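You operate a simulated robot arm through the tools that you are given. There is no shell and no other tool.

You are at the controls of a simulated robot arm. One attempt, no reset.

JOB
Put the yellow sample pot in the inside of the hose trough. Then put the yellow cap beaker on the drain board away on the press bench top. Then put the purple swatch cage on the shade bench top away on the cage stand top. Then put one of the thread spools from the shade bench top on the press bench top. Then fetch the folded green swatch and set it on the top of the yellow dye barrel. Then close the sample drawer. Then turn the grey dial to 4. Then put the yellow dye block with orange band on the drain board. Then lift the yellow dyer side tank lid open. The order counts. Set down upright: yellow sample pot, yellow cap beaker, purple swatch cage, thread spool, yellow dye block with orange band.
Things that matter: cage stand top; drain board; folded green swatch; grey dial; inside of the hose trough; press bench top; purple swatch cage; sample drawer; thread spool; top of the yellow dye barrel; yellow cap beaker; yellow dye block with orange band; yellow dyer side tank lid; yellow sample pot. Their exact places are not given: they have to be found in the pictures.

Only the result counts: the job must be done as asked and must still hold three seconds after the hand-in. Knocking over, shifting, dropping, spilling or breaking anything else fails it. A push-on lid holds only when it is set on centred and level and pressed home; a screw cap is set on level and turned clockwise until tight.

ROBOT AND FRAMES
A 6-joint arm with a two-finger gripper on a trunk, on a base that moves. Base frame: it is fixed to the floor where the robot stands at the start and does not move with it; the origin is under the middle of the robot, x ahead of it, y to its left, z up; the surface under the hand at the start is at about z = 800. Lengths are in mm, angles in degrees, forces in N, time in s.
With the tool pointing down near the work surface it reaches from about 140 to 840 mm from the robot's upright axis, wherever it stands. Its first joint turns from -166.0 to 166.0 degrees. Places, roughly: cage stand top [1100, 2000, 800]; drain board [500, 100, 800]; folded green swatch (9x6x3 cm) [5500, 200, 900]; grey dial [5800, 2700, 900]; inside of the hose trough (43x24 cm) [-1600, -120, 560]; press bench top [5700, 2600, 900]; purple swatch cage [5750, 250, 1000]; sample drawer [5400, -100, 700]; thread spool (7x7x10 cm) [5900, 900, 900]; top of the yellow dye barrel (29x24 cm) [4780, -3620, 860]; yellow cap beaker (6x6x12 cm) [400, 0, 800]; yellow dye block with orange band [500, 2000, 1000]; yellow dyer side tank lid [2800, -600, 1200]; yellow sample pot (7x7x14 cm) [500, 0, 900]. Payload 1.66 kg.
The TCP is the grasp point between the finger pads, 16 mm short of the fingertips. In the tool frame z runs along the fingers and y along their closing line. The gripper opens to 111 mm; its body begins 104 mm behind the TCP.
Orientation is that of the tool frame in the base frame, as a unit quaternion [w, x, y, z]. With the fingers straight down and closing along the base's y, the tool's x points along the base's -x, its y along +y and its z along -z.

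CONTROLS
- The arm moves only by the tool nudge_tool. Its argument "rows" is text: rows parted by semicolons, each of 6 numbers parted by spaces: the shift along the tool's x, y, z in units of 30 mm (1.0 is 30 mm), then the turn, a rotation vector about the tool's x, y, z in units of 6 degrees (1.0 is 6 degrees). In form: x y z ax ay az; .... A call has 1 to 20 rows; each row shifts and turns the commanded pose from where the row before left it, along the tool's axes as they then stand. "fingers" is the closure, from 0 (fully open) to 1 (shut), set as the call begins (left out, the last holds). A call with a number of a shift or a turn outside -1 to 1 is refused whole. Each row takes 0.2 s and may step no farther than 50 mm and 8.6 degrees from the row before; otherwise, or with a gripper value out of range, the whole call is refused. A pose out of reach is approached as far as the arm can. The call stops where the force on the tool passes 40 N (or 10 N more than at its start, if that is more) or the arm is blocked; 0.2 s more then pass. The fingers move at their own pace (about 169.8 mm/s each) and stop on an object; they squeeze with about 27 N. The grip force told is the motor's: it shows also when the fingers shut on nothing. Time passes only in rows, and 0.2 s behind the last, so rows that do not move let the fingers close. It gives the time, the measured TCP pose, the force on the tool (base axes), the opening and the grip force at its end, in the units of the frame above (readings bear some noise), with the torque about the TCP (base axes, N m) and any sound that the robot's microphone picked up.
- Cameras (640 x 400 px; columns grow to the right, rows downward): "scene" is now at [61.6, 176, 1458]; the picture's right is [-0.10, -0.99, 0.00], its down [-0.80, 0.08, -0.59] and it looks along [0.59, -0.06, -0.81] (base axes); focal length 287 px, centre (320, 200). "wrist" rides on the gripper at [70, 14, -143] in the tool frame; the picture's right is [-0.19, 0.98, 0.00], its down [-0.87, -0.17, -0.47] and it looks along [-0.46, -0.09, 0.88] (tool axes); focal length 230 px, centre (320, 200).
- snapshot(camera): a new picture of that camera. It takes no simulated time.
- lift_body(by): moves the trunk up (or, below 0, down) by that many mm; the arm and the scene camera ride with it, the base frame stays. It gives what a move gives, with no picture.
- steer(legs): drives the robot by 1 to 6 legs, each [ahead, left, turn to the left] in mm, mm and degrees, along the robot's own axes; the way and the turn of a leg run together, so that a leg with both is an arc; at most 1500 mm and 180 degrees a leg. The arm and the cameras ride along, it lands a little off, and it stops where it bumps. It gives what a move gives.
- head_to(pan, tilt): turns the head with the scene camera to pan (to the left, within 120 degrees either way) and tilt (down, from -29 to 69), counted from straight ahead of the robot. It gives what a move gives.
- locate(camera, pixels): there is no depth. For up to 12 entries [column, row, z] of the newest picture of that camera ("zoom" is the newest enlarged one), the place [x, y] in the base frame at which the ray of that pixel passes the height z, good to about 3 mm, but the place of the scene camera against the robot may be out by one fixed shift of up to 25 mm in any direction. It takes no simulated time.
- zoom(camera, box): a new picture of the part [left, top, right, bottom] of that camera's present view, enlarged. It takes no simulated time.
- finish_job(): hands the job in; it is judged then, once.

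Open the gripper and draw the arm clear of the work before you hand the job in, unless the task says otherwise.

The tools are called after "Call:" by a JSON object that holds its "name" and its "arguments". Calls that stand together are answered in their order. nudge_tool: Moves the arm, as the interface text tells. Its arguments: {"type":"object","properties":{"rows":{"type":"string"},"fingers":{"type":"number"}},"required":["rows"]} The other tools are called the same way: lift_body (by) moves the trunk up or down; steer (legs) drives the base; head_to (pan, tilt) turns the head that bears the scene camera; snapshot (camera) takes a picture; locate (camera, pixels) gives the place at which the rays of pixels pass given heights; zoom (camera, box) takes an enlarged picture of a part of a camera's view; finish_job () hands the job in.

At the start:

```text
time: 0.0
position: [407.2, 316.1, 1088.0]
tcp_rot: [0.0, 0.0, 1.0, 0.0]
wrist_force: [0.0, 0.2, -0.2]
wrist_torque: [0.0, 0.02, 0.02]
opening: 110.8
gripper_force: 0.2
trunk travel left (down, up): [-50.0, 540.0]
robot x, y, heading: [-1.4, 2.9, 0.1]
head pan, tilt (commanded): [-6.0, 53.7]
```

scene: 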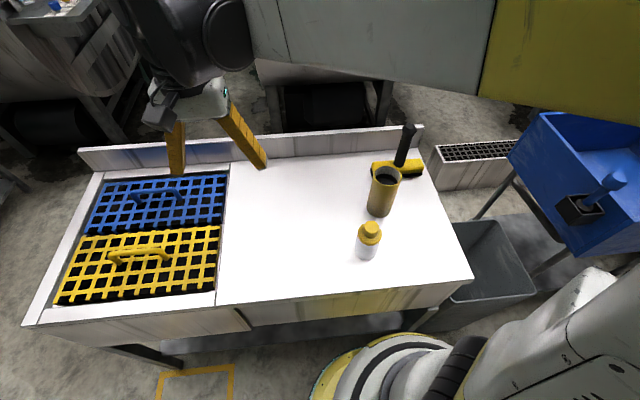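
wrist: 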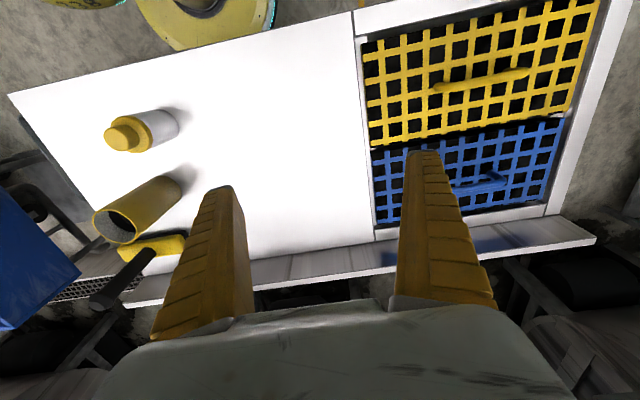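

The first picture shows the drain board with a yellow open pot at about (384,190) and a yellow-capped beaker at about (369,240). I zoom in on them to see exactly where they stand.

Call:
{"name": "zoom", "arguments": {"camera": "scene", "box": [320, 110, 480, 290]}}

Call:
{"name": "locate", "arguments": {"camera": "scene", "pixels": [[385, 174, 940], [380, 208, 800], [370, 228, 920], [366, 255, 800], [222, 170, 800], [217, 292, 800], [472, 275, 800], [420, 140, 800]]}}

Call:
{"name": "locate", "arguments": {"camera": "wrist", "pixels": [[117, 226, 940], [170, 187, 800], [120, 138, 920], [170, 127, 800], [370, 240, 800], [355, 12, 800], [10, 95, 800]]}}

```text
2.22 times, centred on (400, 200) of scene
```

zoom: 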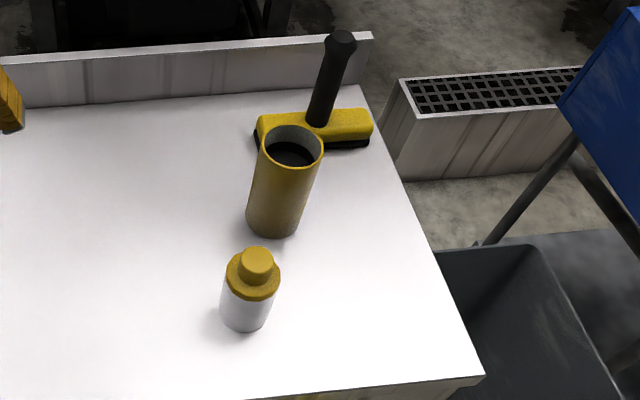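

```text
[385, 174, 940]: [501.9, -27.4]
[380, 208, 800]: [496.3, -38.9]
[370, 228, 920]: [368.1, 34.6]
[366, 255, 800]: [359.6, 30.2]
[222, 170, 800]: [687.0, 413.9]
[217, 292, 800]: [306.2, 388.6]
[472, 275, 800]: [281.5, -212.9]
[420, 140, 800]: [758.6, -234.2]
```

```text
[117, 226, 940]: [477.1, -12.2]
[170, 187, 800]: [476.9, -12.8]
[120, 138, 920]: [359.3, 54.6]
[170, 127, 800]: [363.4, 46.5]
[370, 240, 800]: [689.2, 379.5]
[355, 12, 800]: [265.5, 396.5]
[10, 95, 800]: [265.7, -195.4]
```

The wrist camera puts the pot at about (478,-12), while the scene camera is shifted by roughly (+20,-16). I move over the pot at the present height to look again.

Call:
{"name": "nudge_tool", "arguments": {"rows": "-0.2 -1 0 0 0 0;-0.2 -1 0 0 0 0;-0.2 -1 0 0 0 0;-0.2 -1 0 0 0 0;-0.2 -1 0 0 0 0;-0.2 -1 0 0 0 0;-0.2 -1 0 0 0 0;-0.2 -1 0 0 0 0;-0.2 -1 0 0 0 0;-0.2 -1 0 0 0 0;-0.3 -0.93 0 0 0 0;0 0 0 0 0 0", "fingers": 0}}

Call:
{"name": "snapshot", "arguments": {"camera": "wrist"}}

Call:
{"name": "snapshot", "arguments": {"camera": "scene"}}

```text
time: 2.6
position: [475.9, -11.4, 1087.6]
tcp_rot: [-0.001, 0.0, 1.0, 0.0]
wrist_force: [-0.1, -0.7, 1.2]
wrist_torque: [0.04, 0.02, 0.04]
opening: 111.0
gripper_force: 0.1
trunk travel left (down, up): [-50.0, 540.0]
robot x, y, heading: [-1.9, -0.7, 0.1]
head pan, tilt (commanded): [-6.0, 53.7]
```

```text
taken
```

wrist: 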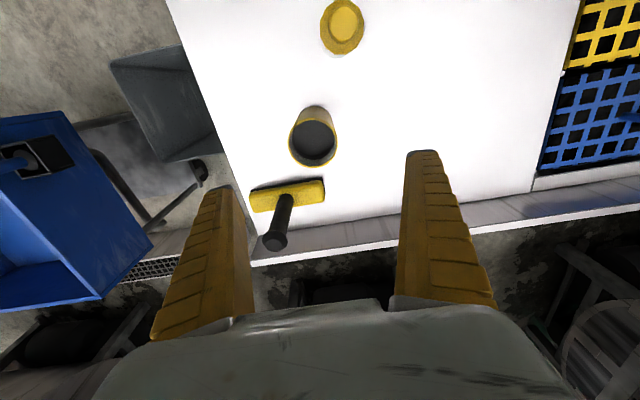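

```text
taken
```

scene: 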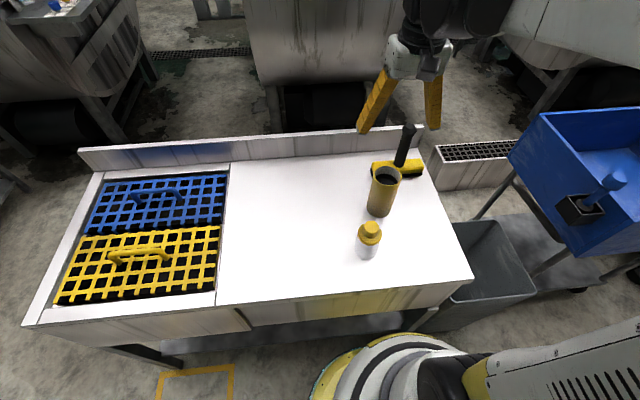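

The pot rim now shows at about (313,141) in the wrist picture, and the squeegee at (288,200). I locate the pot, beaker and squeegee.

Call:
{"name": "locate", "arguments": {"camera": "wrist", "pixels": [[313, 142, 940], [289, 142, 940], [338, 142, 940], [313, 119, 940], [313, 166, 940], [343, 22, 920], [252, 198, 840], [325, 182, 840], [325, 200, 840], [274, 240, 960], [287, 197, 850]]}}

Call:
{"name": "zoom", "arguments": {"camera": "wrist", "box": [230, 0, 390, 100]}}

Call:
{"name": "zoom", "arguments": {"camera": "wrist", "box": [230, 90, 390, 250]}}

```text
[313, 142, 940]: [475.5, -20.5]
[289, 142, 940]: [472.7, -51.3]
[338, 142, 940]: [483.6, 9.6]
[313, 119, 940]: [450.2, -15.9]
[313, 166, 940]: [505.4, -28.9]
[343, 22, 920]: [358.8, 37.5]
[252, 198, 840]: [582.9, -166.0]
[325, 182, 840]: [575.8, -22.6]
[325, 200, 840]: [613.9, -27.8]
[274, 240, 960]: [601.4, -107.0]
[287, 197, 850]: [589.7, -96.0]
```

```text
4.00 times, centred on (310, 50) of wrist
```

zoom: 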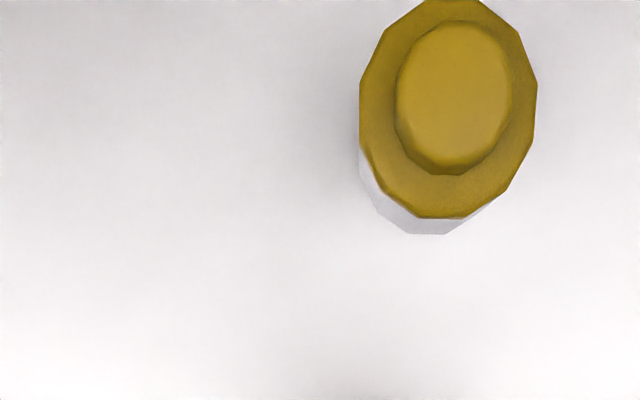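

```text
2.50 times, centred on (310, 170) of wrist
```

zoom: 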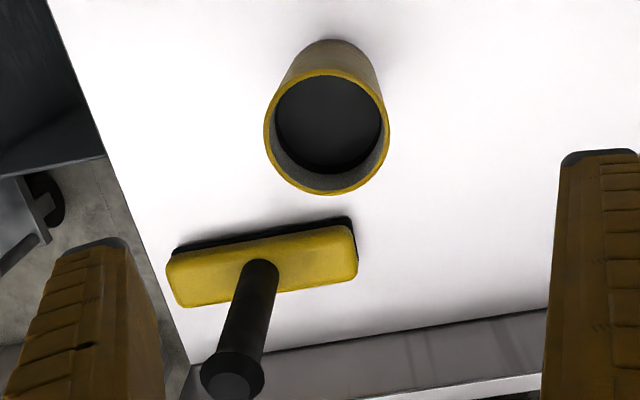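

The pot's rim centre lies at about (476,-20), nearly under the hand. I come down around it to z≈885, with the fingers on either side along y.

Call:
{"name": "nudge_tool", "arguments": {"rows": "0 -0.3 0.9 0 0 0;0 0 0.9 0 0 0;0 0 0.9 0 0 0;0 0 0.9 0 0 0;0 0 0.9 0 0 0;0 0 0.9 0 0 0;0 0 0.9 0 0 0;0 0 0.4 0 0 0;0 0 0 0 0 0", "fingers": 0}}

Call:
{"name": "snapshot", "arguments": {"camera": "wrist"}}

Call:
{"name": "snapshot", "arguments": {"camera": "scene"}}

```text
time: 4.6
position: [475.7, -20.2, 886.5]
tcp_rot: [0.0, 0.0, 1.0, 0.0]
wrist_force: [-0.9, -0.5, -0.1]
wrist_torque: [0.0, 0.02, 0.0]
opening: 110.9
gripper_force: 0.0
trunk travel left (down, up): [-50.0, 540.0]
robot x, y, heading: [-3.0, -0.4, 0.1]
head pan, tilt (commanded): [-6.0, 53.7]
```

```text
taken
```

wrist: 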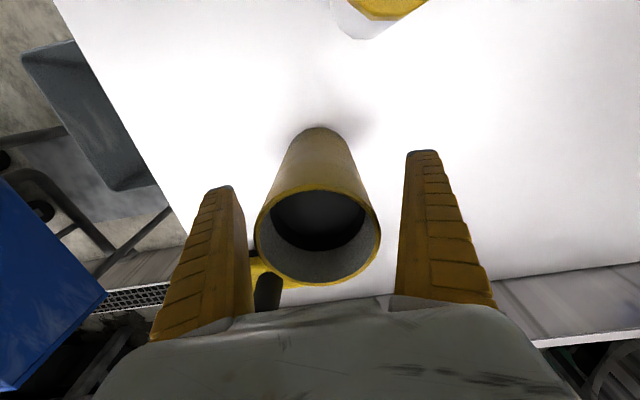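

```text
taken
```

scene: 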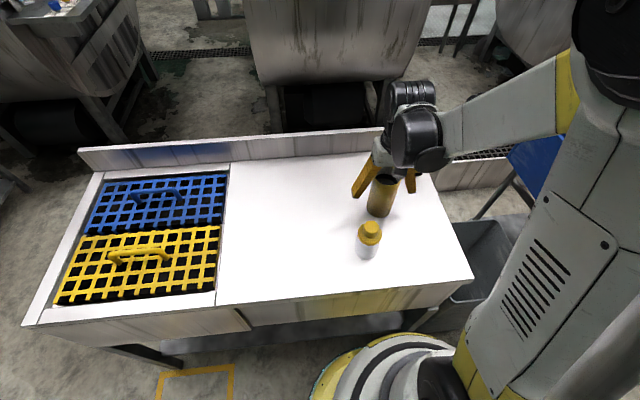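

The pot's rim centre is at (317,237), between the fingers but a little to the left. I check its place at rim height before closing.

Call:
{"name": "locate", "arguments": {"camera": "wrist", "pixels": [[317, 235, 938], [257, 235, 938], [378, 235, 938], [317, 190, 938], [317, 284, 938]]}}

```text
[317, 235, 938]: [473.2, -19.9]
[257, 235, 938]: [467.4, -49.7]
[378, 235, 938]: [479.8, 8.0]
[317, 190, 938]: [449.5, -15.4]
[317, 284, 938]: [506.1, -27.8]
```

The pot is centred at about (475,-20), right at the TCP. I close the fingers.

Call:
{"name": "nudge_tool", "arguments": {"rows": "0 0 0 0 0 0;0 0 0 0 0 0;0 0 0 0 0 0;0 0 0 0 0 0", "fingers": 1}}

```text
time: 5.6
position: [476.5, -20.1, 886.9]
tcp_rot: [0.0, 0.0, 1.0, -0.001]
wrist_force: [0.3, 1.0, -0.4]
wrist_torque: [0.11, -0.03, 0.03]
opening: 59.7
gripper_force: 26.7
trunk travel left (down, up): [-50.0, 540.0]
robot x, y, heading: [-0.9, -2.1, 0.2]
head pan, tilt (commanded): [-6.0, 53.7]
```

The fingers stopped on the pot at 59.7 mm with a 27 N grip. I lift it straight up 200 mm.

Call:
{"name": "nudge_tool", "arguments": {"rows": "0 0 -0.5 0 0 0;0 0 -0.9 0 0 0;0 0 -0.9 0 0 0;0 0 -0.9 0 0 0;0 0 -0.9 0 0 0;0 0 -0.9 0 0 0;0 0 -0.9 0 0 0;0 0 -0.9 0 0 0;0 0 0 0 0 0"}}

Call:
{"name": "snapshot", "arguments": {"camera": "wrist"}}

Call:
{"name": "head_to", "arguments": {"pan": -110, "tilt": 25}}

Call:
{"name": "snapshot", "arguments": {"camera": "scene"}}

Call:
{"name": "head_to", "arguments": {"pan": 110, "tilt": 25}}

Call:
{"name": "snapshot", "arguments": {"camera": "scene"}}

```text
time: 7.6
position: [475.3, -19.5, 1091.8]
tcp_rot: [0.0, 0.0, 1.0, 0.0]
wrist_force: [-0.1, 0.2, -0.2]
wrist_torque: [0.0, -0.03, 0.01]
opening: 0.3
gripper_force: 27.1
trunk travel left (down, up): [-50.0, 540.0]
robot x, y, heading: [4.1, -4.2, -0.0]
head pan, tilt (commanded): [-6.0, 53.7]
```

```text
taken
```

wrist: 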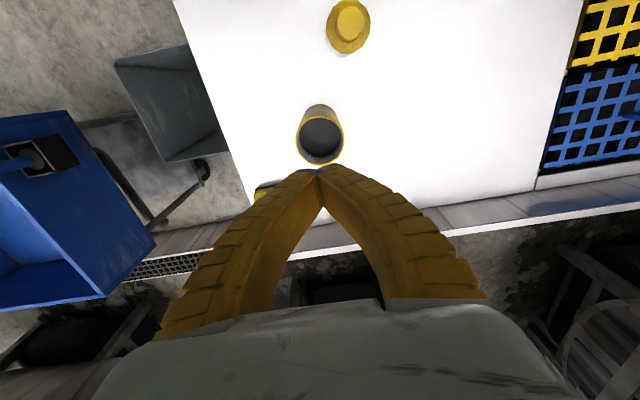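

```text
time: 9.4
position: [475.7, -20.1, 1090.8]
tcp_rot: [0.0, 0.0, 1.0, 0.0]
wrist_force: [-0.1, -0.2, -0.1]
wrist_torque: [0.0, 0.04, 0.01]
opening: 0.0
gripper_force: 27.2
trunk travel left (down, up): [-50.0, 540.0]
robot x, y, heading: [2.0, -1.9, -0.1]
head pan, tilt (commanded): [-110.0, 25.0]
```

```text
taken
```

scene: 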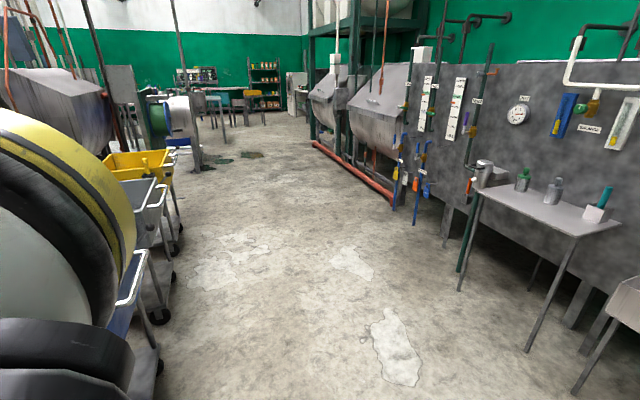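

```text
time: 12.6
position: [475.8, -20.3, 1091.2]
tcp_rot: [0.0, 0.0, 1.0, -0.001]
wrist_force: [0.4, 0.3, -0.3]
wrist_torque: [0.03, -0.02, 0.02]
opening: 0.0
gripper_force: 27.4
trunk travel left (down, up): [-50.0, 540.0]
robot x, y, heading: [-0.7, 0.6, 0.1]
head pan, tilt (commanded): [110.0, 25.0]
```

```text
taken
```

scene: 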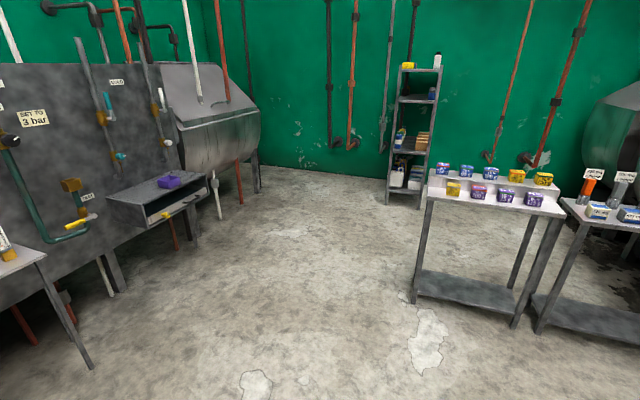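

The lift reading shows an opening of 0.3 mm, so the pot slipped out, and the wrist picture shows it still standing at about (320,135). I turn the head back and check its place and state closely.

Call:
{"name": "head_to", "arguments": {"pan": -6, "tilt": 53.7}}

Call:
{"name": "zoom", "arguments": {"camera": "scene", "box": [320, 110, 480, 290]}}

Call:
{"name": "zoom", "arguments": {"camera": "wrist", "box": [240, 0, 400, 180]}}

Call:
{"name": "locate", "arguments": {"camera": "wrist", "pixels": [[320, 139, 938], [298, 140, 938], [343, 140, 938], [348, 20, 920]]}}

```text
time: 14.5
position: [475.8, -20.4, 1091.0]
tcp_rot: [-0.001, 0.001, 1.0, 0.0]
wrist_force: [-0.3, 0.6, -0.5]
wrist_torque: [0.0, 0.0, 0.0]
opening: 0.2
gripper_force: 26.6
trunk travel left (down, up): [-50.0, 540.0]
robot x, y, heading: [0.6, 0.0, 0.0]
head pan, tilt (commanded): [-6.0, 53.7]
```

```text
2.22 times, centred on (400, 200) of scene
```

zoom: 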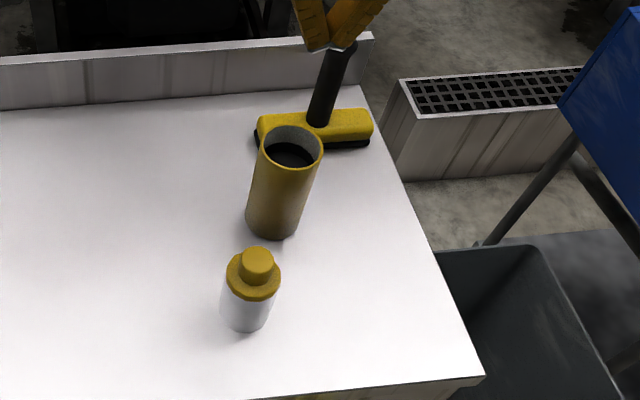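

```text
2.22 times, centred on (320, 90) of wrist
```

zoom: 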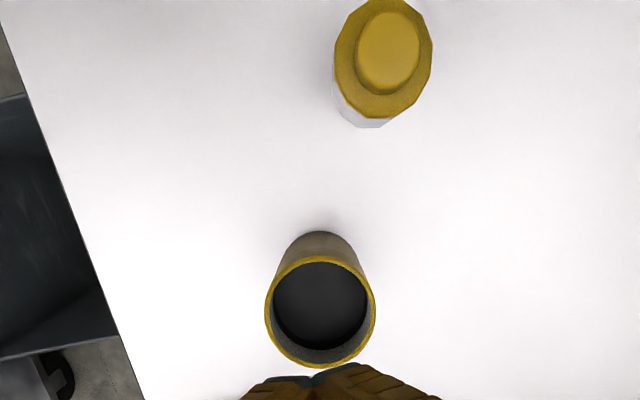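

```text
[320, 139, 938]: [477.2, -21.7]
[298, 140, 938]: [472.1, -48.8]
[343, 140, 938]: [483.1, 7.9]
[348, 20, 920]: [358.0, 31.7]
```

The pot is unmoved at about (475,-21) and upright. I open, go back down a little lower (z≈862), grip again, and check the grip in a picture before a slow lift.

Call:
{"name": "nudge_tool", "arguments": {"rows": "0 0 0 0 0 0;0 0 0 0 0 0;0 0 0.9 0 0 0;0 0 0.9 0 0 0;0 0 0.9 0 0 0;0 0 0.9 0 0 0;0 0 0.9 0 0 0;0 0 0.9 0 0 0;0 0 0.9 0 0 0;0 0 0.9 0 0 0;0 0 0.4 0 0 0;0 0 0 0 0 0", "fingers": 0}}

Call:
{"name": "nudge_tool", "arguments": {"rows": "0 0 0 0 0 0;0 0 0 0 0 0;0 0 0 0 0 0;0 0 0 0 0 0;0 0 0 0 0 0", "fingers": 1}}

Call:
{"name": "snapshot", "arguments": {"camera": "wrist"}}

Call:
{"name": "zoom", "arguments": {"camera": "scene", "box": [320, 110, 480, 290]}}

```text
time: 17.1
position: [476.5, -20.8, 861.9]
tcp_rot: [0.001, 0.0, 1.0, -0.001]
wrist_force: [0.1, 0.3, -0.2]
wrist_torque: [0.0, 0.01, 0.02]
opening: 111.0
gripper_force: 0.1
trunk travel left (down, up): [-50.0, 540.0]
robot x, y, heading: [-0.0, 1.6, -0.2]
head pan, tilt (commanded): [-6.0, 53.7]
```

```text
time: 18.3
position: [475.6, -21.4, 861.8]
tcp_rot: [0.0, 0.0, 1.0, 0.0]
wrist_force: [1.7, 0.2, 6.2]
wrist_torque: [-0.11, -0.01, -0.09]
opening: 60.2
gripper_force: 27.3
trunk travel left (down, up): [-50.0, 540.0]
robot x, y, heading: [5.2, 0.9, 0.0]
head pan, tilt (commanded): [-6.0, 53.7]
```

```text
taken
```

wrist: 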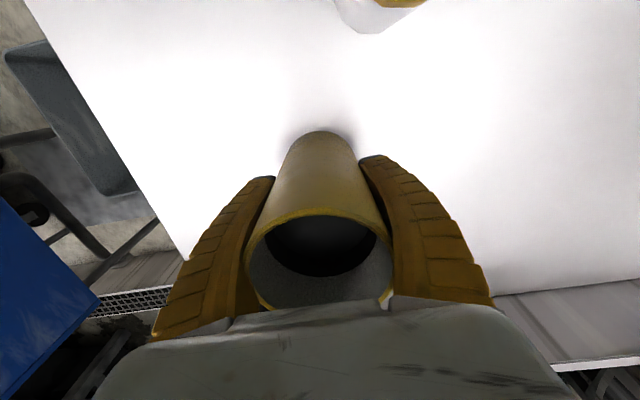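

```text
2.22 times, centred on (400, 200) of scene
```

zoom: 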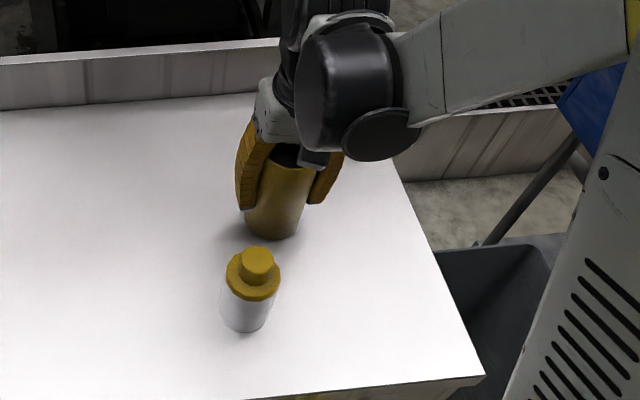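

The fingers wrap the pot well on both sides with a 60.2 mm opening. I lift slowly (3–6 mm per row), watching the force and opening.

Call:
{"name": "nudge_tool", "arguments": {"rows": "0 0 -0.1 0 0 0;0 0 -0.1 0 0 0;0 0 -0.1 0 0 0;0 0 -0.1 0 0 0;0 0 -0.1 0 0 0;0 0 -0.1 0 0 0;0 0 0 0 0 0"}}

Call:
{"name": "snapshot", "arguments": {"camera": "wrist"}}

Call:
{"name": "zoom", "arguments": {"camera": "scene", "box": [320, 110, 480, 290]}}

```text
time: 19.9
position: [475.9, -20.7, 881.3]
tcp_rot: [0.0, 0.0, 1.0, 0.0]
wrist_force: [-0.8, -0.3, -1.8]
wrist_torque: [-0.01, -0.01, -0.01]
opening: 59.6
gripper_force: 26.7
trunk travel left (down, up): [-50.0, 540.0]
robot x, y, heading: [-1.2, -0.0, -0.1]
head pan, tilt (commanded): [-6.0, 53.7]
```

```text
taken
```

wrist: 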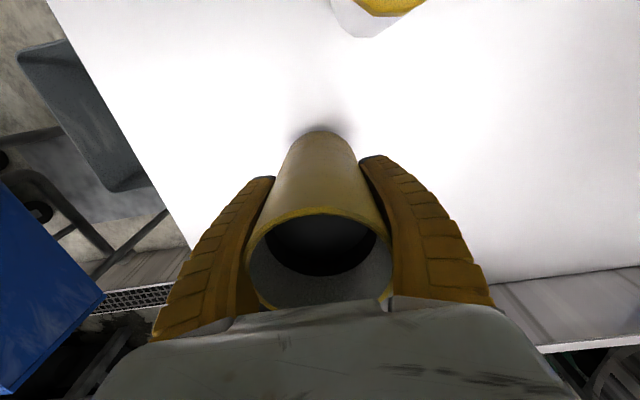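

```text
2.22 times, centred on (400, 200) of scene
```

zoom: 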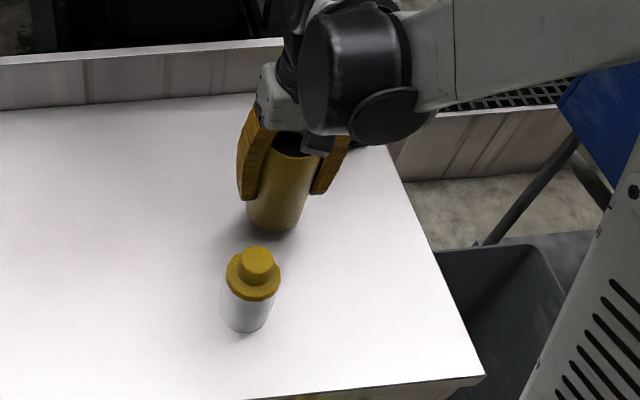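

The pot rides with the hand (same look in the wrist picture, about 2 N weight). I keep lifting gently.

Call:
{"name": "nudge_tool", "arguments": {"rows": "0 0 -0.15 0 0 0;0 0 -0.2 0 0 0;0 0 -0.25 0 0 0;0 0 -0.3 0 0 0;0 0 -0.3 0 0 0;0 0 -0.3 0 0 0;0 0 -0.3 0 0 0;0 0 -0.3 0 0 0;0 0 -0.3 0 0 0;0 0 -0.3 0 0 0;0 0 -0.3 0 0 0;0 0 -0.3 0 0 0;0 0 -0.3 0 0 0;0 0 -0.3 0 0 0;0 0 -0.3 0 0 0;0 0 -0.3 0 0 0;0 0 -0.3 0 0 0;0 0 -0.2 0 0 0;0 0 -0.1 0 0 0;0 0 0 0 0 0"}}

Call:
{"name": "snapshot", "arguments": {"camera": "wrist"}}

Call:
{"name": "snapshot", "arguments": {"camera": "scene"}}

```text
time: 24.1
position: [477.1, -21.8, 1033.8]
tcp_rot: [0.0, 0.0, 1.0, 0.0]
wrist_force: [0.4, -0.7, -2.1]
wrist_torque: [-0.03, 0.04, 0.02]
opening: 59.2
gripper_force: 26.8
trunk travel left (down, up): [-50.0, 540.0]
robot x, y, heading: [1.3, -2.2, 0.1]
head pan, tilt (commanded): [-6.0, 53.7]
```

```text
taken
```

wrist: 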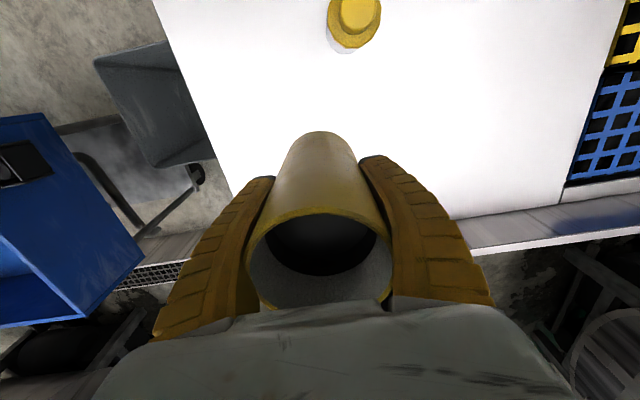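

```text
taken
```

scene: 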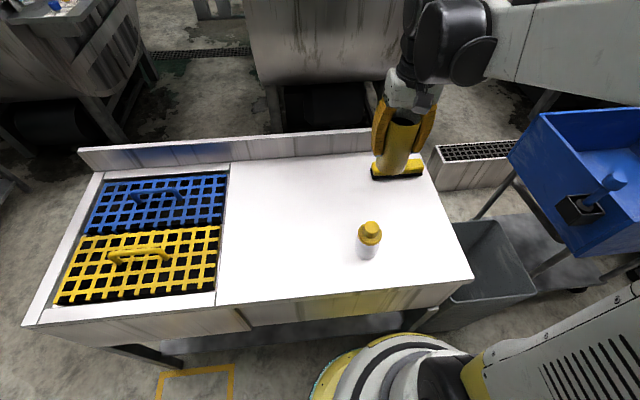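

The pot is held firmly at z≈1034. I look behind on both sides to find the trough and a free way.

Call:
{"name": "head_to", "arguments": {"pan": -120, "tilt": 35}}

Call:
{"name": "snapshot", "arguments": {"camera": "scene"}}

Call:
{"name": "head_to", "arguments": {"pan": 120, "tilt": 35}}

Call:
{"name": "snapshot", "arguments": {"camera": "scene"}}

```text
time: 26.1
position: [476.3, -20.4, 1034.7]
tcp_rot: [-0.001, -0.001, 1.0, 0.0]
wrist_force: [0.8, 0.0, -3.1]
wrist_torque: [-0.01, -0.02, 0.02]
opening: 59.2
gripper_force: 27.0
trunk travel left (down, up): [-50.0, 540.0]
robot x, y, heading: [-0.9, 0.4, 0.0]
head pan, tilt (commanded): [-120.0, 35.0]
```

```text
taken
```

scene: 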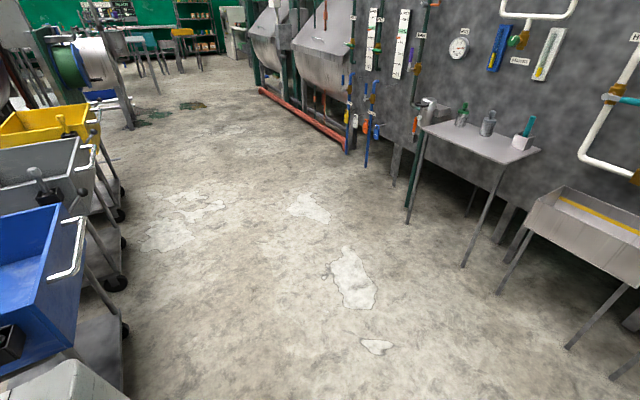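

```text
time: 29.4
position: [476.1, -20.7, 1034.8]
tcp_rot: [0.0, 0.0, 1.0, 0.001]
wrist_force: [-0.3, -0.4, -2.0]
wrist_torque: [-0.01, 0.03, -0.02]
opening: 59.3
gripper_force: 27.0
trunk travel left (down, up): [-50.0, 540.0]
robot x, y, heading: [1.0, 4.1, 0.1]
head pan, tilt (commanded): [120.0, 35.0]
```

```text
taken
```

scene: 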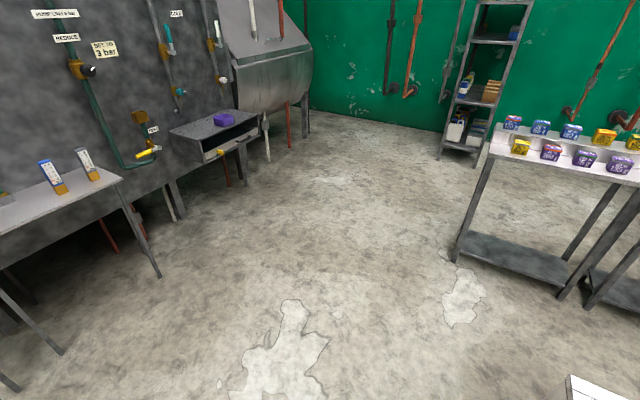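

The steel trough on legs shows at (590,230) in the rear-right view, and the floor between is free. I back off 350 mm first and check the grip holds.

Call:
{"name": "steer", "arguments": {"legs": [[-350, 0, 0]]}}

Call:
{"name": "snapshot", "arguments": {"camera": "wrist"}}

```text
time: 31.7
position: [127.1, -21.2, 1034.3]
tcp_rot: [0.0, 0.0, 1.0, 0.0]
wrist_force: [0.3, -0.4, -2.3]
wrist_torque: [0.01, 0.03, 0.01]
opening: 58.8
gripper_force: 27.4
trunk travel left (down, up): [-50.0, 540.0]
robot x, y, heading: [-347.5, 0.2, -0.0]
head pan, tilt (commanded): [120.0, 35.0]
```

```text
taken
```

wrist: 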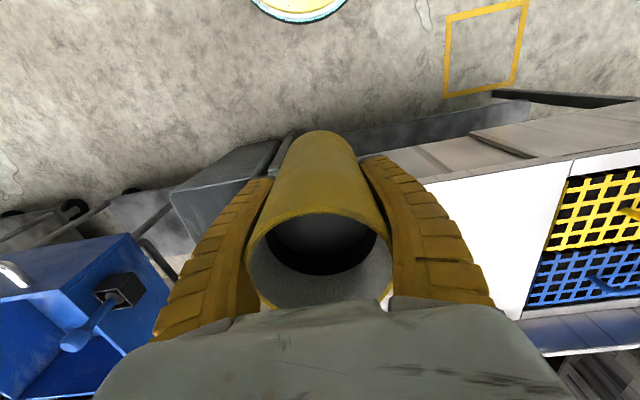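

The pot is still firmly held. I turn the robot 180° to face the trough and aim the head ahead and down.

Call:
{"name": "steer", "arguments": {"legs": [[0, 0, 90], [0, 0, 90]]}}

Call:
{"name": "head_to", "arguments": {"pan": 0, "tilt": 40}}

Call:
{"name": "snapshot", "arguments": {"camera": "scene"}}

Call:
{"name": "snapshot", "arguments": {"camera": "wrist"}}

```text
time: 39.8
position: [-824.7, 18.4, 1034.8]
tcp_rot: [0.001, 1.0, 0.0, 0.0]
wrist_force: [0.3, -0.4, -3.0]
wrist_torque: [0.04, -0.01, 0.03]
opening: 58.9
gripper_force: 27.7
trunk travel left (down, up): [-50.0, 540.0]
robot x, y, heading: [-350.1, -0.6, -179.9]
head pan, tilt (commanded): [120.0, 35.0]
```

```text
time: 41.8
position: [-826.8, 20.3, 1034.1]
tcp_rot: [0.0, 1.0, 0.0, 0.0]
wrist_force: [-0.2, -0.9, -2.7]
wrist_torque: [-0.02, -0.02, 0.0]
opening: 58.9
gripper_force: 26.9
trunk travel left (down, up): [-50.0, 540.0]
robot x, y, heading: [-348.5, 3.6, -180.0]
head pan, tilt (commanded): [0.0, 40.0]
```

```text
taken
```

scene: 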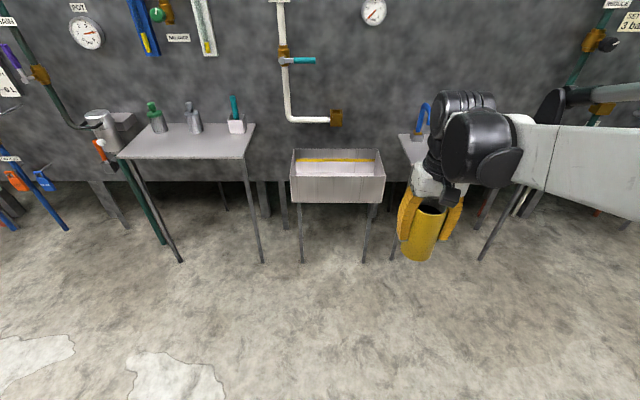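

```text
taken
```

wrist: 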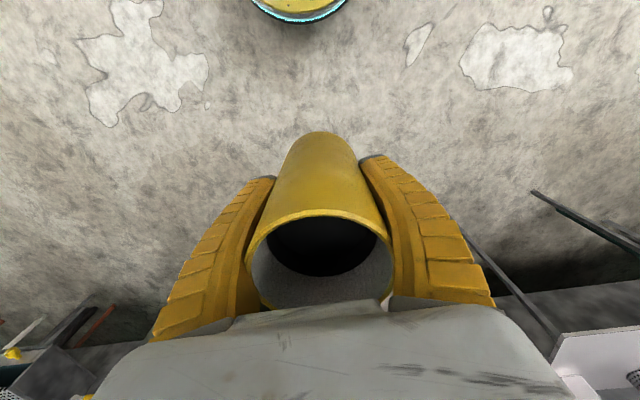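

The trough is right ahead at (337,175), with a yellow line along its back rim. I zoom in and locate its rim and floor.

Call:
{"name": "zoom", "arguments": {"camera": "scene", "box": [265, 120, 415, 220]}}

Call:
{"name": "locate", "arguments": {"camera": "scene", "pixels": [[292, 178, 720], [384, 178, 720], [296, 150, 720], [378, 150, 720], [300, 176, 560], [370, 176, 560], [300, 162, 560], [373, 162, 560]]}}

```text
4.00 times, centred on (340, 170) of scene
```

zoom: 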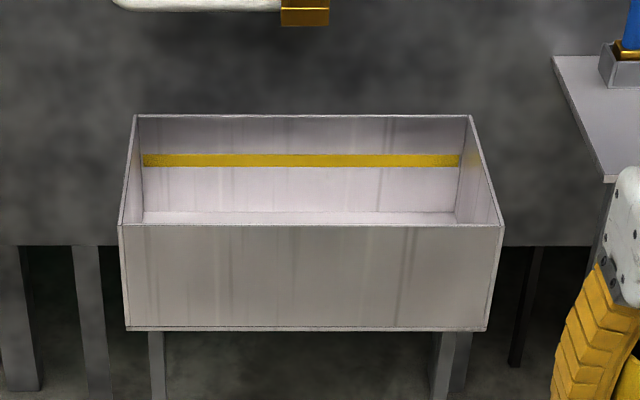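

```text
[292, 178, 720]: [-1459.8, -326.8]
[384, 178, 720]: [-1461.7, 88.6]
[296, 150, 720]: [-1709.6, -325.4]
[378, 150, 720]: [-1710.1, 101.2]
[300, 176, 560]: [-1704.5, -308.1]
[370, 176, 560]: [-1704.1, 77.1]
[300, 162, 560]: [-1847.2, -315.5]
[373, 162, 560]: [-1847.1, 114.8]
```

The trough's rim looks to be at z≈680, its front wall at x≈-1500 and its middle at y≈-115. I drive 650 mm ahead with the pot still well above the rim.

Call:
{"name": "steer", "arguments": {"legs": [[650, 0, 0]]}}

Call:
{"name": "head_to", "arguments": {"pan": 0, "tilt": 55}}

Call:
{"name": "snapshot", "arguments": {"camera": "scene"}}

Call:
{"name": "snapshot", "arguments": {"camera": "wrist"}}

```text
time: 45.4
position: [-1480.6, 20.5, 1033.7]
tcp_rot: [0.0, 1.0, 0.001, 0.001]
wrist_force: [0.0, 0.3, -2.0]
wrist_torque: [0.01, -0.04, -0.05]
opening: 58.8
gripper_force: 26.8
trunk travel left (down, up): [-50.0, 540.0]
robot x, y, heading: [-1003.8, -2.9, 180.0]
head pan, tilt (commanded): [0.0, 40.0]
```

```text
time: 46.2
position: [-1481.8, 20.1, 1033.6]
tcp_rot: [0.0, 1.0, 0.0, 0.0]
wrist_force: [-0.2, -0.5, -2.8]
wrist_torque: [0.02, 0.02, 0.01]
opening: 58.7
gripper_force: 26.9
trunk travel left (down, up): [-50.0, 540.0]
robot x, y, heading: [-1001.2, -1.9, 180.1]
head pan, tilt (commanded): [0.0, 55.0]
```

```text
taken
```

scene: 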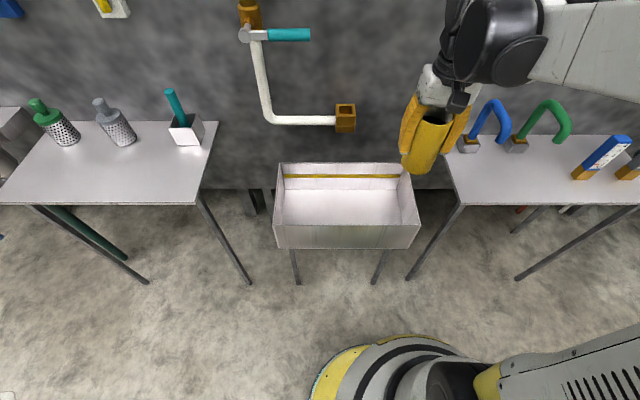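

```text
taken
```

wrist: 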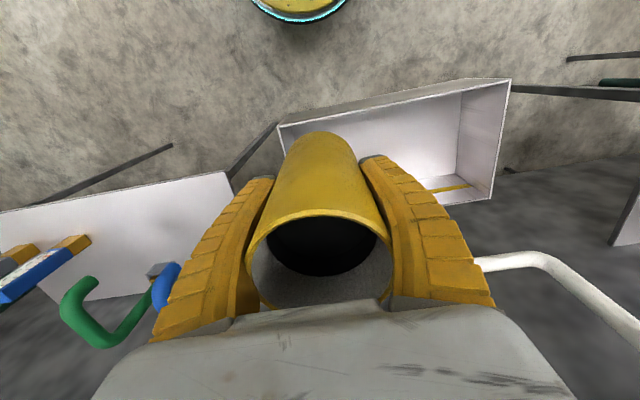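

The trough stands ahead-left, with its front rim corners at (278,126) and (510,80) in the wrist picture and back corner at (495,197). I locate them at several rim heights.

Call:
{"name": "locate", "arguments": {"camera": "wrist", "pixels": [[278, 126, 680], [510, 80, 680], [495, 197, 680], [278, 126, 700], [510, 80, 700], [495, 197, 700], [462, 92, 680], [455, 175, 560]]}}

Call:
{"name": "locate", "arguments": {"camera": "scene", "pixels": [[273, 222, 680], [420, 222, 680], [279, 163, 680], [409, 163, 680], [283, 222, 560], [405, 222, 560], [285, 190, 560], [401, 190, 560]]}}

Call:
{"name": "zoom", "arguments": {"camera": "scene", "box": [250, 140, 450, 265]}}

Call:
{"name": "zoom", "arguments": {"camera": "wrist", "box": [260, 60, 540, 220]}}

```text
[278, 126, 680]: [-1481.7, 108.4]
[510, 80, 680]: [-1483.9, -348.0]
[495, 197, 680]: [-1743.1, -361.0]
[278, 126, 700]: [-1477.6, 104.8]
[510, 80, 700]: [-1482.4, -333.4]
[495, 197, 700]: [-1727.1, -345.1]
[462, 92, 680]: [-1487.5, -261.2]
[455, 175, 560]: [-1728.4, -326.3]
```

```text
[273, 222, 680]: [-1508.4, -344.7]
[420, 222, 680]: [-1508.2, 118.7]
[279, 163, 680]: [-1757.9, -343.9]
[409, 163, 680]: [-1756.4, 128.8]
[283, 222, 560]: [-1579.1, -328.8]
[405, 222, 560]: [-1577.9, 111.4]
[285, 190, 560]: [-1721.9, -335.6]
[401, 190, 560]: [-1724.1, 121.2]
```

```text
3.20 times, centred on (350, 202) of scene
```

zoom: 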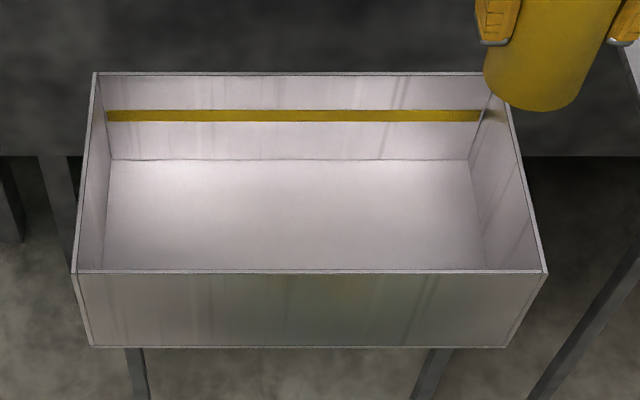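

```text
2.29 times, centred on (400, 140) of wrist
```

zoom: 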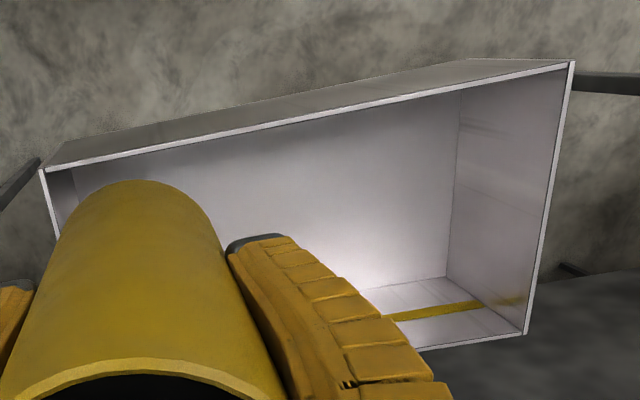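

The trough runs from x≈-1743 to -1482 and y≈-348 to 108, so its middle is about (-1612,-120). I carry the pot over the middle at the present height.

Call:
{"name": "nudge_tool", "arguments": {"rows": "-0.15 0.15 0 0 0 0;-0.3 0.3 0 0 0 0;-0.3 0.33 0 0 0 0;-0.3 0.33 0 0 0 0;-0.3 0.33 0 0 0 0;-0.3 0.33 0 0 0 0;-0.3 0.33 0 0 0 0;-0.3 0.33 0 0 0 0;-0.3 0.33 0 0 0 0;-0.3 0.33 0 0 0 0;-0.3 0.33 0 0 0 0;-0.3 0.33 0 0 0 0;-0.3 0.33 0 0 0 0;-0.3 0.33 0 0 0 0;-0.2 0.2 0 0 0 0;-0.1 0.1 0 0 0 0;0 0 0 0 0 0"}}

Call:
{"name": "lift_body", "arguments": {"by": -50}}

Call:
{"name": "snapshot", "arguments": {"camera": "wrist"}}

Call:
{"name": "snapshot", "arguments": {"camera": "scene"}}

```text
time: 49.8
position: [-1610.7, -120.9, 1034.1]
tcp_rot: [0.0, 1.0, 0.0, 0.0]
wrist_force: [0.6, 0.8, -2.6]
wrist_torque: [0.02, -0.03, 0.0]
opening: 58.9
gripper_force: 27.0
trunk travel left (down, up): [-50.0, 540.0]
robot x, y, heading: [-1003.6, -1.7, 180.1]
head pan, tilt (commanded): [0.0, 55.0]
```

```text
time: 50.7
position: [-1610.7, -120.5, 984.4]
tcp_rot: [0.0, 1.0, 0.0, 0.001]
wrist_force: [0.0, 0.3, -3.3]
wrist_torque: [-0.03, 0.0, -0.02]
opening: 59.1
gripper_force: 27.4
trunk travel left (down, up): [0.0, 590.0]
robot x, y, heading: [-1000.4, 0.8, 180.0]
head pan, tilt (commanded): [0.0, 55.0]
```

```text
taken
```

wrist: 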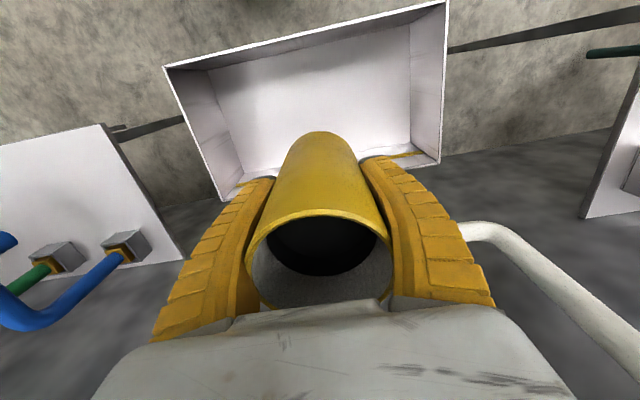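

```text
taken
```

scene: 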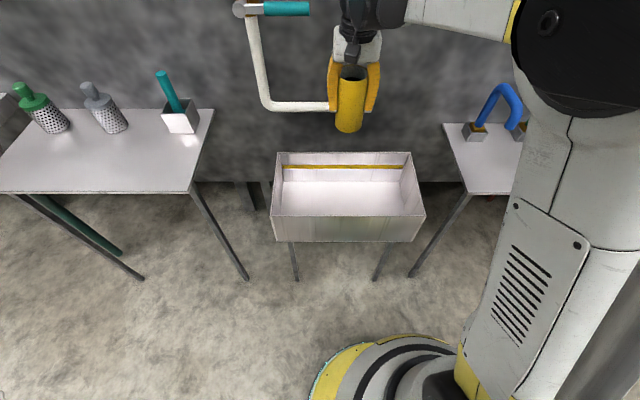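

The pot is now over the trough; I check the rim corners from this view to be sure of the middle.

Call:
{"name": "locate", "arguments": {"camera": "wrist", "pixels": [[164, 67, 680], [447, 2, 680], [440, 163, 680], [221, 200, 680]]}}

```text
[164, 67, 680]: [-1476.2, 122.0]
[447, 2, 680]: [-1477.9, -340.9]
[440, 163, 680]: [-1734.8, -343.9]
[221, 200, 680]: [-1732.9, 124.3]
```

The trough's middle is about (-1605,-110), within 10 mm of the hand. I go down 240 mm first.

Call:
{"name": "nudge_tool", "arguments": {"rows": "-0.0 -0.1 0.2 0 0 0;0.1 -0.1 0.4 0 0 0;0 0 0.42 0 0 0;0 0 0.42 0 0 0;0 0 0.42 0 0 0;0 0 0.42 0 0 0;0 0 0.42 0 0 0;0 0 0.42 0 0 0;0 0 0.42 0 0 0;0 0 0.42 0 0 0;0 0 0.42 0 0 0;0 0 0.42 0 0 0;0 0 0.42 0 0 0;0 0 0.42 0 0 0;0 0 0.42 0 0 0;0 0 0.42 0 0 0;0 0 0.42 0 0 0;0 0 0.42 0 0 0;0 0 0.42 0 0 0;0 0 0.2 0 0 0"}}

Call:
{"name": "snapshot", "arguments": {"camera": "scene"}}

Call:
{"name": "snapshot", "arguments": {"camera": "wrist"}}

```text
time: 54.9
position: [-1608.6, -113.9, 745.0]
tcp_rot: [-0.001, 1.0, 0.0, 0.0]
wrist_force: [0.4, -0.1, -2.8]
wrist_torque: [-0.03, -0.02, 0.0]
opening: 59.0
gripper_force: 27.2
trunk travel left (down, up): [0.0, 590.0]
robot x, y, heading: [-999.9, 1.1, 179.9]
head pan, tilt (commanded): [0.0, 55.0]
```

```text
taken
```

scene: 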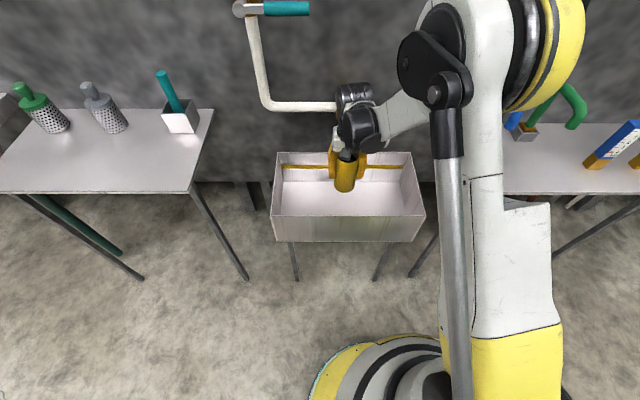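

```text
taken
```

wrist: 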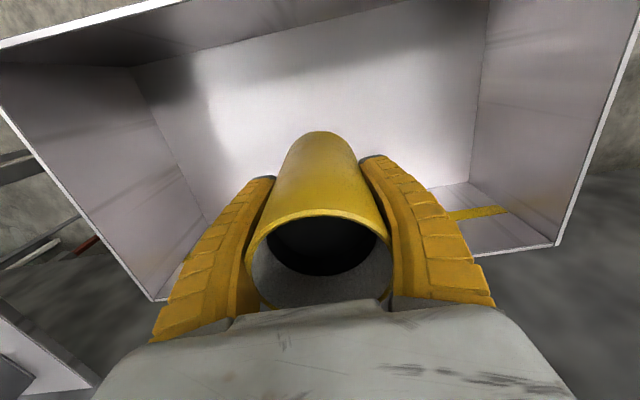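

The pot is centred in the trough, its bottom at about z=683. I go on down to about 10 mm above the floor, then creep to contact.

Call:
{"name": "nudge_tool", "arguments": {"rows": "0 0 0.3 0 0 0;0 0 0.4 0 0 0;0 0 0.4 0 0 0;0 0 0.4 0 0 0;0 0 0.4 0 0 0;0 0 0.4 0 0 0;0 0 0.4 0 0 0;0 0 0.4 0 0 0;0 0 0.3 0 0 0;0 0 0 0 0 0"}}

Call:
{"name": "snapshot", "arguments": {"camera": "scene"}}

```text
time: 57.1
position: [-1608.1, -114.5, 643.6]
tcp_rot: [0.0, 1.0, 0.0, 0.0]
wrist_force: [0.0, 0.4, -2.4]
wrist_torque: [0.02, 0.01, 0.01]
opening: 59.2
gripper_force: 27.3
trunk travel left (down, up): [0.0, 590.0]
robot x, y, heading: [-1006.0, 1.2, 179.8]
head pan, tilt (commanded): [0.0, 55.0]
```

```text
taken
```

scene: 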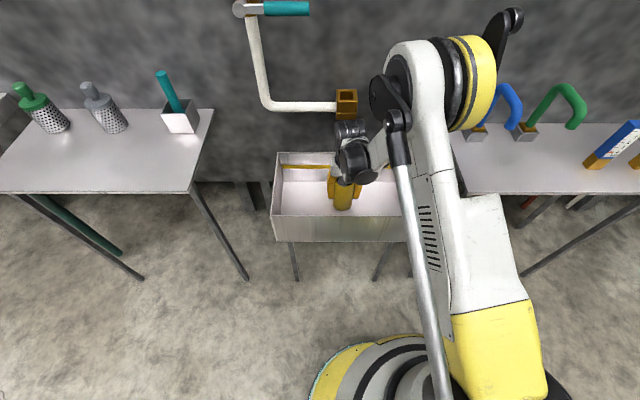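

About 20 mm remain. I creep down in small steps and watch the vertical force.

Call:
{"name": "nudge_tool", "arguments": {"rows": "0 0 0.1 0 0 0;0 0 0.1 0 0 0;0 0 0.1 0 0 0;0 0 0.1 0 0 0;0 0 0 0 0 0"}}

Call:
{"name": "nudge_tool", "arguments": {"rows": "0 0 0.07 0 0 0;0 0 0.07 0 0 0;0 0 0 0 0 0"}}

Call:
{"name": "zoom", "arguments": {"camera": "scene", "box": [270, 140, 430, 240]}}

```text
time: 58.3
position: [-1608.1, -114.5, 632.5]
tcp_rot: [0.0, 1.0, 0.0, 0.0]
wrist_force: [-0.5, -1.0, -2.4]
wrist_torque: [0.0, -0.03, 0.02]
opening: 58.9
gripper_force: 27.5
trunk travel left (down, up): [0.0, 590.0]
robot x, y, heading: [-1001.9, -0.2, 180.0]
head pan, tilt (commanded): [0.0, 55.0]
```

```text
time: 59.1
position: [-1608.2, -115.0, 627.2]
tcp_rot: [0.0, 1.0, 0.0, 0.0]
wrist_force: [-0.1, -0.2, -2.2]
wrist_torque: [0.0, 0.02, 0.04]
opening: 58.7
gripper_force: 27.1
trunk travel left (down, up): [0.0, 590.0]
robot x, y, heading: [-1003.7, 2.0, 180.0]
head pan, tilt (commanded): [0.0, 55.0]
```

```text
4.00 times, centred on (350, 190) of scene
```

zoom: 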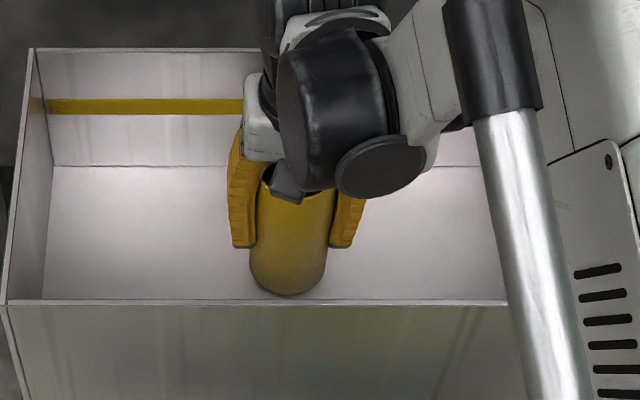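

No contact yet (force still about -2.3 N). I keep creeping down in 2 mm steps.

Call:
{"name": "nudge_tool", "arguments": {"rows": "0 0 0.07 0 0 0;0 0 0.07 0 0 0;0 0 0 0 0 0"}}

Call:
{"name": "nudge_tool", "arguments": {"rows": "0 0 0.07 0 0 0;0 0 0.07 0 0 0;0 0 0 0 0 0"}}

Call:
{"name": "nudge_tool", "arguments": {"rows": "0 0 0.07 0 0 0;0 0 0 0 0 0"}}

```text
time: 59.9
position: [-1607.7, -114.7, 623.9]
tcp_rot: [0.0, 1.0, 0.0, 0.0]
wrist_force: [-1.4, -0.8, 5.9]
wrist_torque: [-0.1, 0.39, 0.03]
opening: 58.8
gripper_force: 26.9
trunk travel left (down, up): [0.0, 590.0]
robot x, y, heading: [-1003.1, 0.8, 180.2]
head pan, tilt (commanded): [0.0, 55.0]
```

```text
time: 60.7
position: [-1607.9, -115.6, 620.8]
tcp_rot: [0.001, 1.0, 0.001, 0.0]
wrist_force: [-3.0, -0.6, 25.9]
wrist_torque: [-0.01, -0.08, 0.05]
opening: 62.5
gripper_force: 26.7
trunk travel left (down, up): [0.0, 590.0]
robot x, y, heading: [-1004.6, -0.0, 179.7]
head pan, tilt (commanded): [0.0, 55.0]
```

```text
time: 61.3
position: [-1606.3, -114.8, 617.5]
tcp_rot: [0.0, 1.0, 0.0, -0.001]
wrist_force: [-4.7, -0.7, 28.1]
wrist_torque: [0.03, -0.02, -0.01]
opening: 63.4
gripper_force: 27.1
trunk travel left (down, up): [0.0, 590.0]
robot x, y, heading: [-1002.9, -0.2, 179.9]
head pan, tilt (commanded): [0.0, 55.0]
```

The pot stands on the trough floor (28 N now pressing). I ease back up about 6 mm and open the fingers.

Call:
{"name": "nudge_tool", "arguments": {"rows": "0 0 -0.1 0 0 0;0 0 -0.1 0 0 0;0 0 0 0 0 0"}}

Call:
{"name": "nudge_tool", "arguments": {"rows": "0 0 0 0 0 0;0 0 0 0 0 0;0 0 0 0 0 0", "fingers": 0}}

Call:
{"name": "snapshot", "arguments": {"camera": "wrist"}}

```text
time: 62.1
position: [-1608.5, -115.1, 622.3]
tcp_rot: [0.0, 1.0, -0.001, 0.0]
wrist_force: [-0.2, 0.1, -2.3]
wrist_torque: [0.02, 0.03, 0.0]
opening: 61.3
gripper_force: 26.7
trunk travel left (down, up): [0.0, 590.0]
robot x, y, heading: [-1002.3, 1.4, 180.1]
head pan, tilt (commanded): [0.0, 55.0]
```

```text
time: 62.9
position: [-1607.7, -114.1, 623.8]
tcp_rot: [0.0, 1.0, 0.0, 0.0]
wrist_force: [-1.2, 0.2, 0.5]
wrist_torque: [0.02, 0.01, 0.0]
opening: 110.8
gripper_force: 0.1
trunk travel left (down, up): [0.0, 590.0]
robot x, y, heading: [-1005.5, 4.0, 180.0]
head pan, tilt (commanded): [0.0, 55.0]
```

```text
taken
```

wrist: 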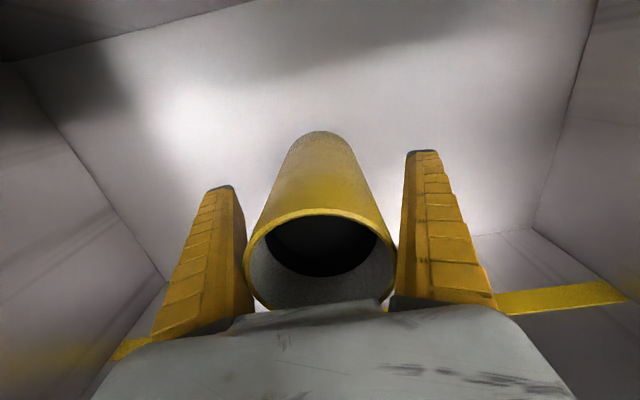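

The pot stands free between the open fingers. I rise straight up and check it from above.

Call:
{"name": "nudge_tool", "arguments": {"rows": "0 0 -0.4 0 0 0;0 0 -0.8 0 0 0;0 0 -0.9 0 0 0;0 0 -0.9 0 0 0;0 0 -0.9 0 0 0;0 0 -0.9 0 0 0;0 0 -0.9 0 0 0;0 0 -0.9 0 0 0;0 0 -0.9 0 0 0;0 0 -0.9 0 0 0;0 0 -0.9 0 0 0;0 0 -0.9 0 0 0;0 0 -0.9 0 0 0;0 0 -0.9 0 0 0;0 0 0 0 0 0"}}

Call:
{"name": "snapshot", "arguments": {"camera": "scene"}}

Call:
{"name": "snapshot", "arguments": {"camera": "wrist"}}

```text
time: 66.1
position: [-1606.7, -114.5, 984.7]
tcp_rot: [0.0, 1.0, 0.0, 0.0]
wrist_force: [-0.4, -0.1, -0.5]
wrist_torque: [0.0, 0.02, 0.0]
opening: 111.0
gripper_force: 0.0
trunk travel left (down, up): [0.0, 590.0]
robot x, y, heading: [-1001.1, -1.8, 180.0]
head pan, tilt (commanded): [0.0, 55.0]
```

```text
taken
```

scene: 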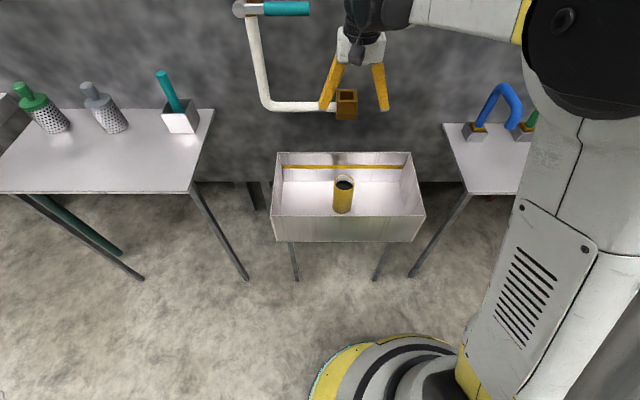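

```text
taken
```

wrist: 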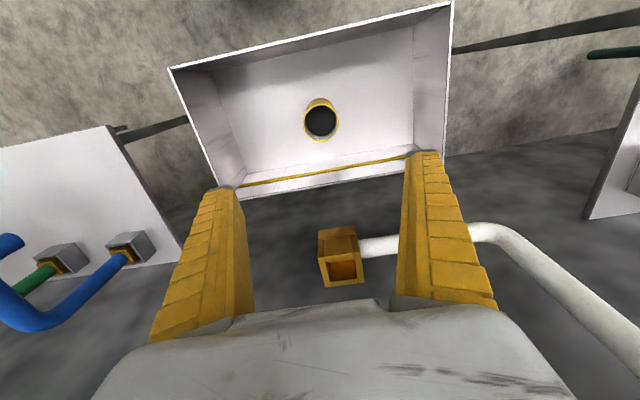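

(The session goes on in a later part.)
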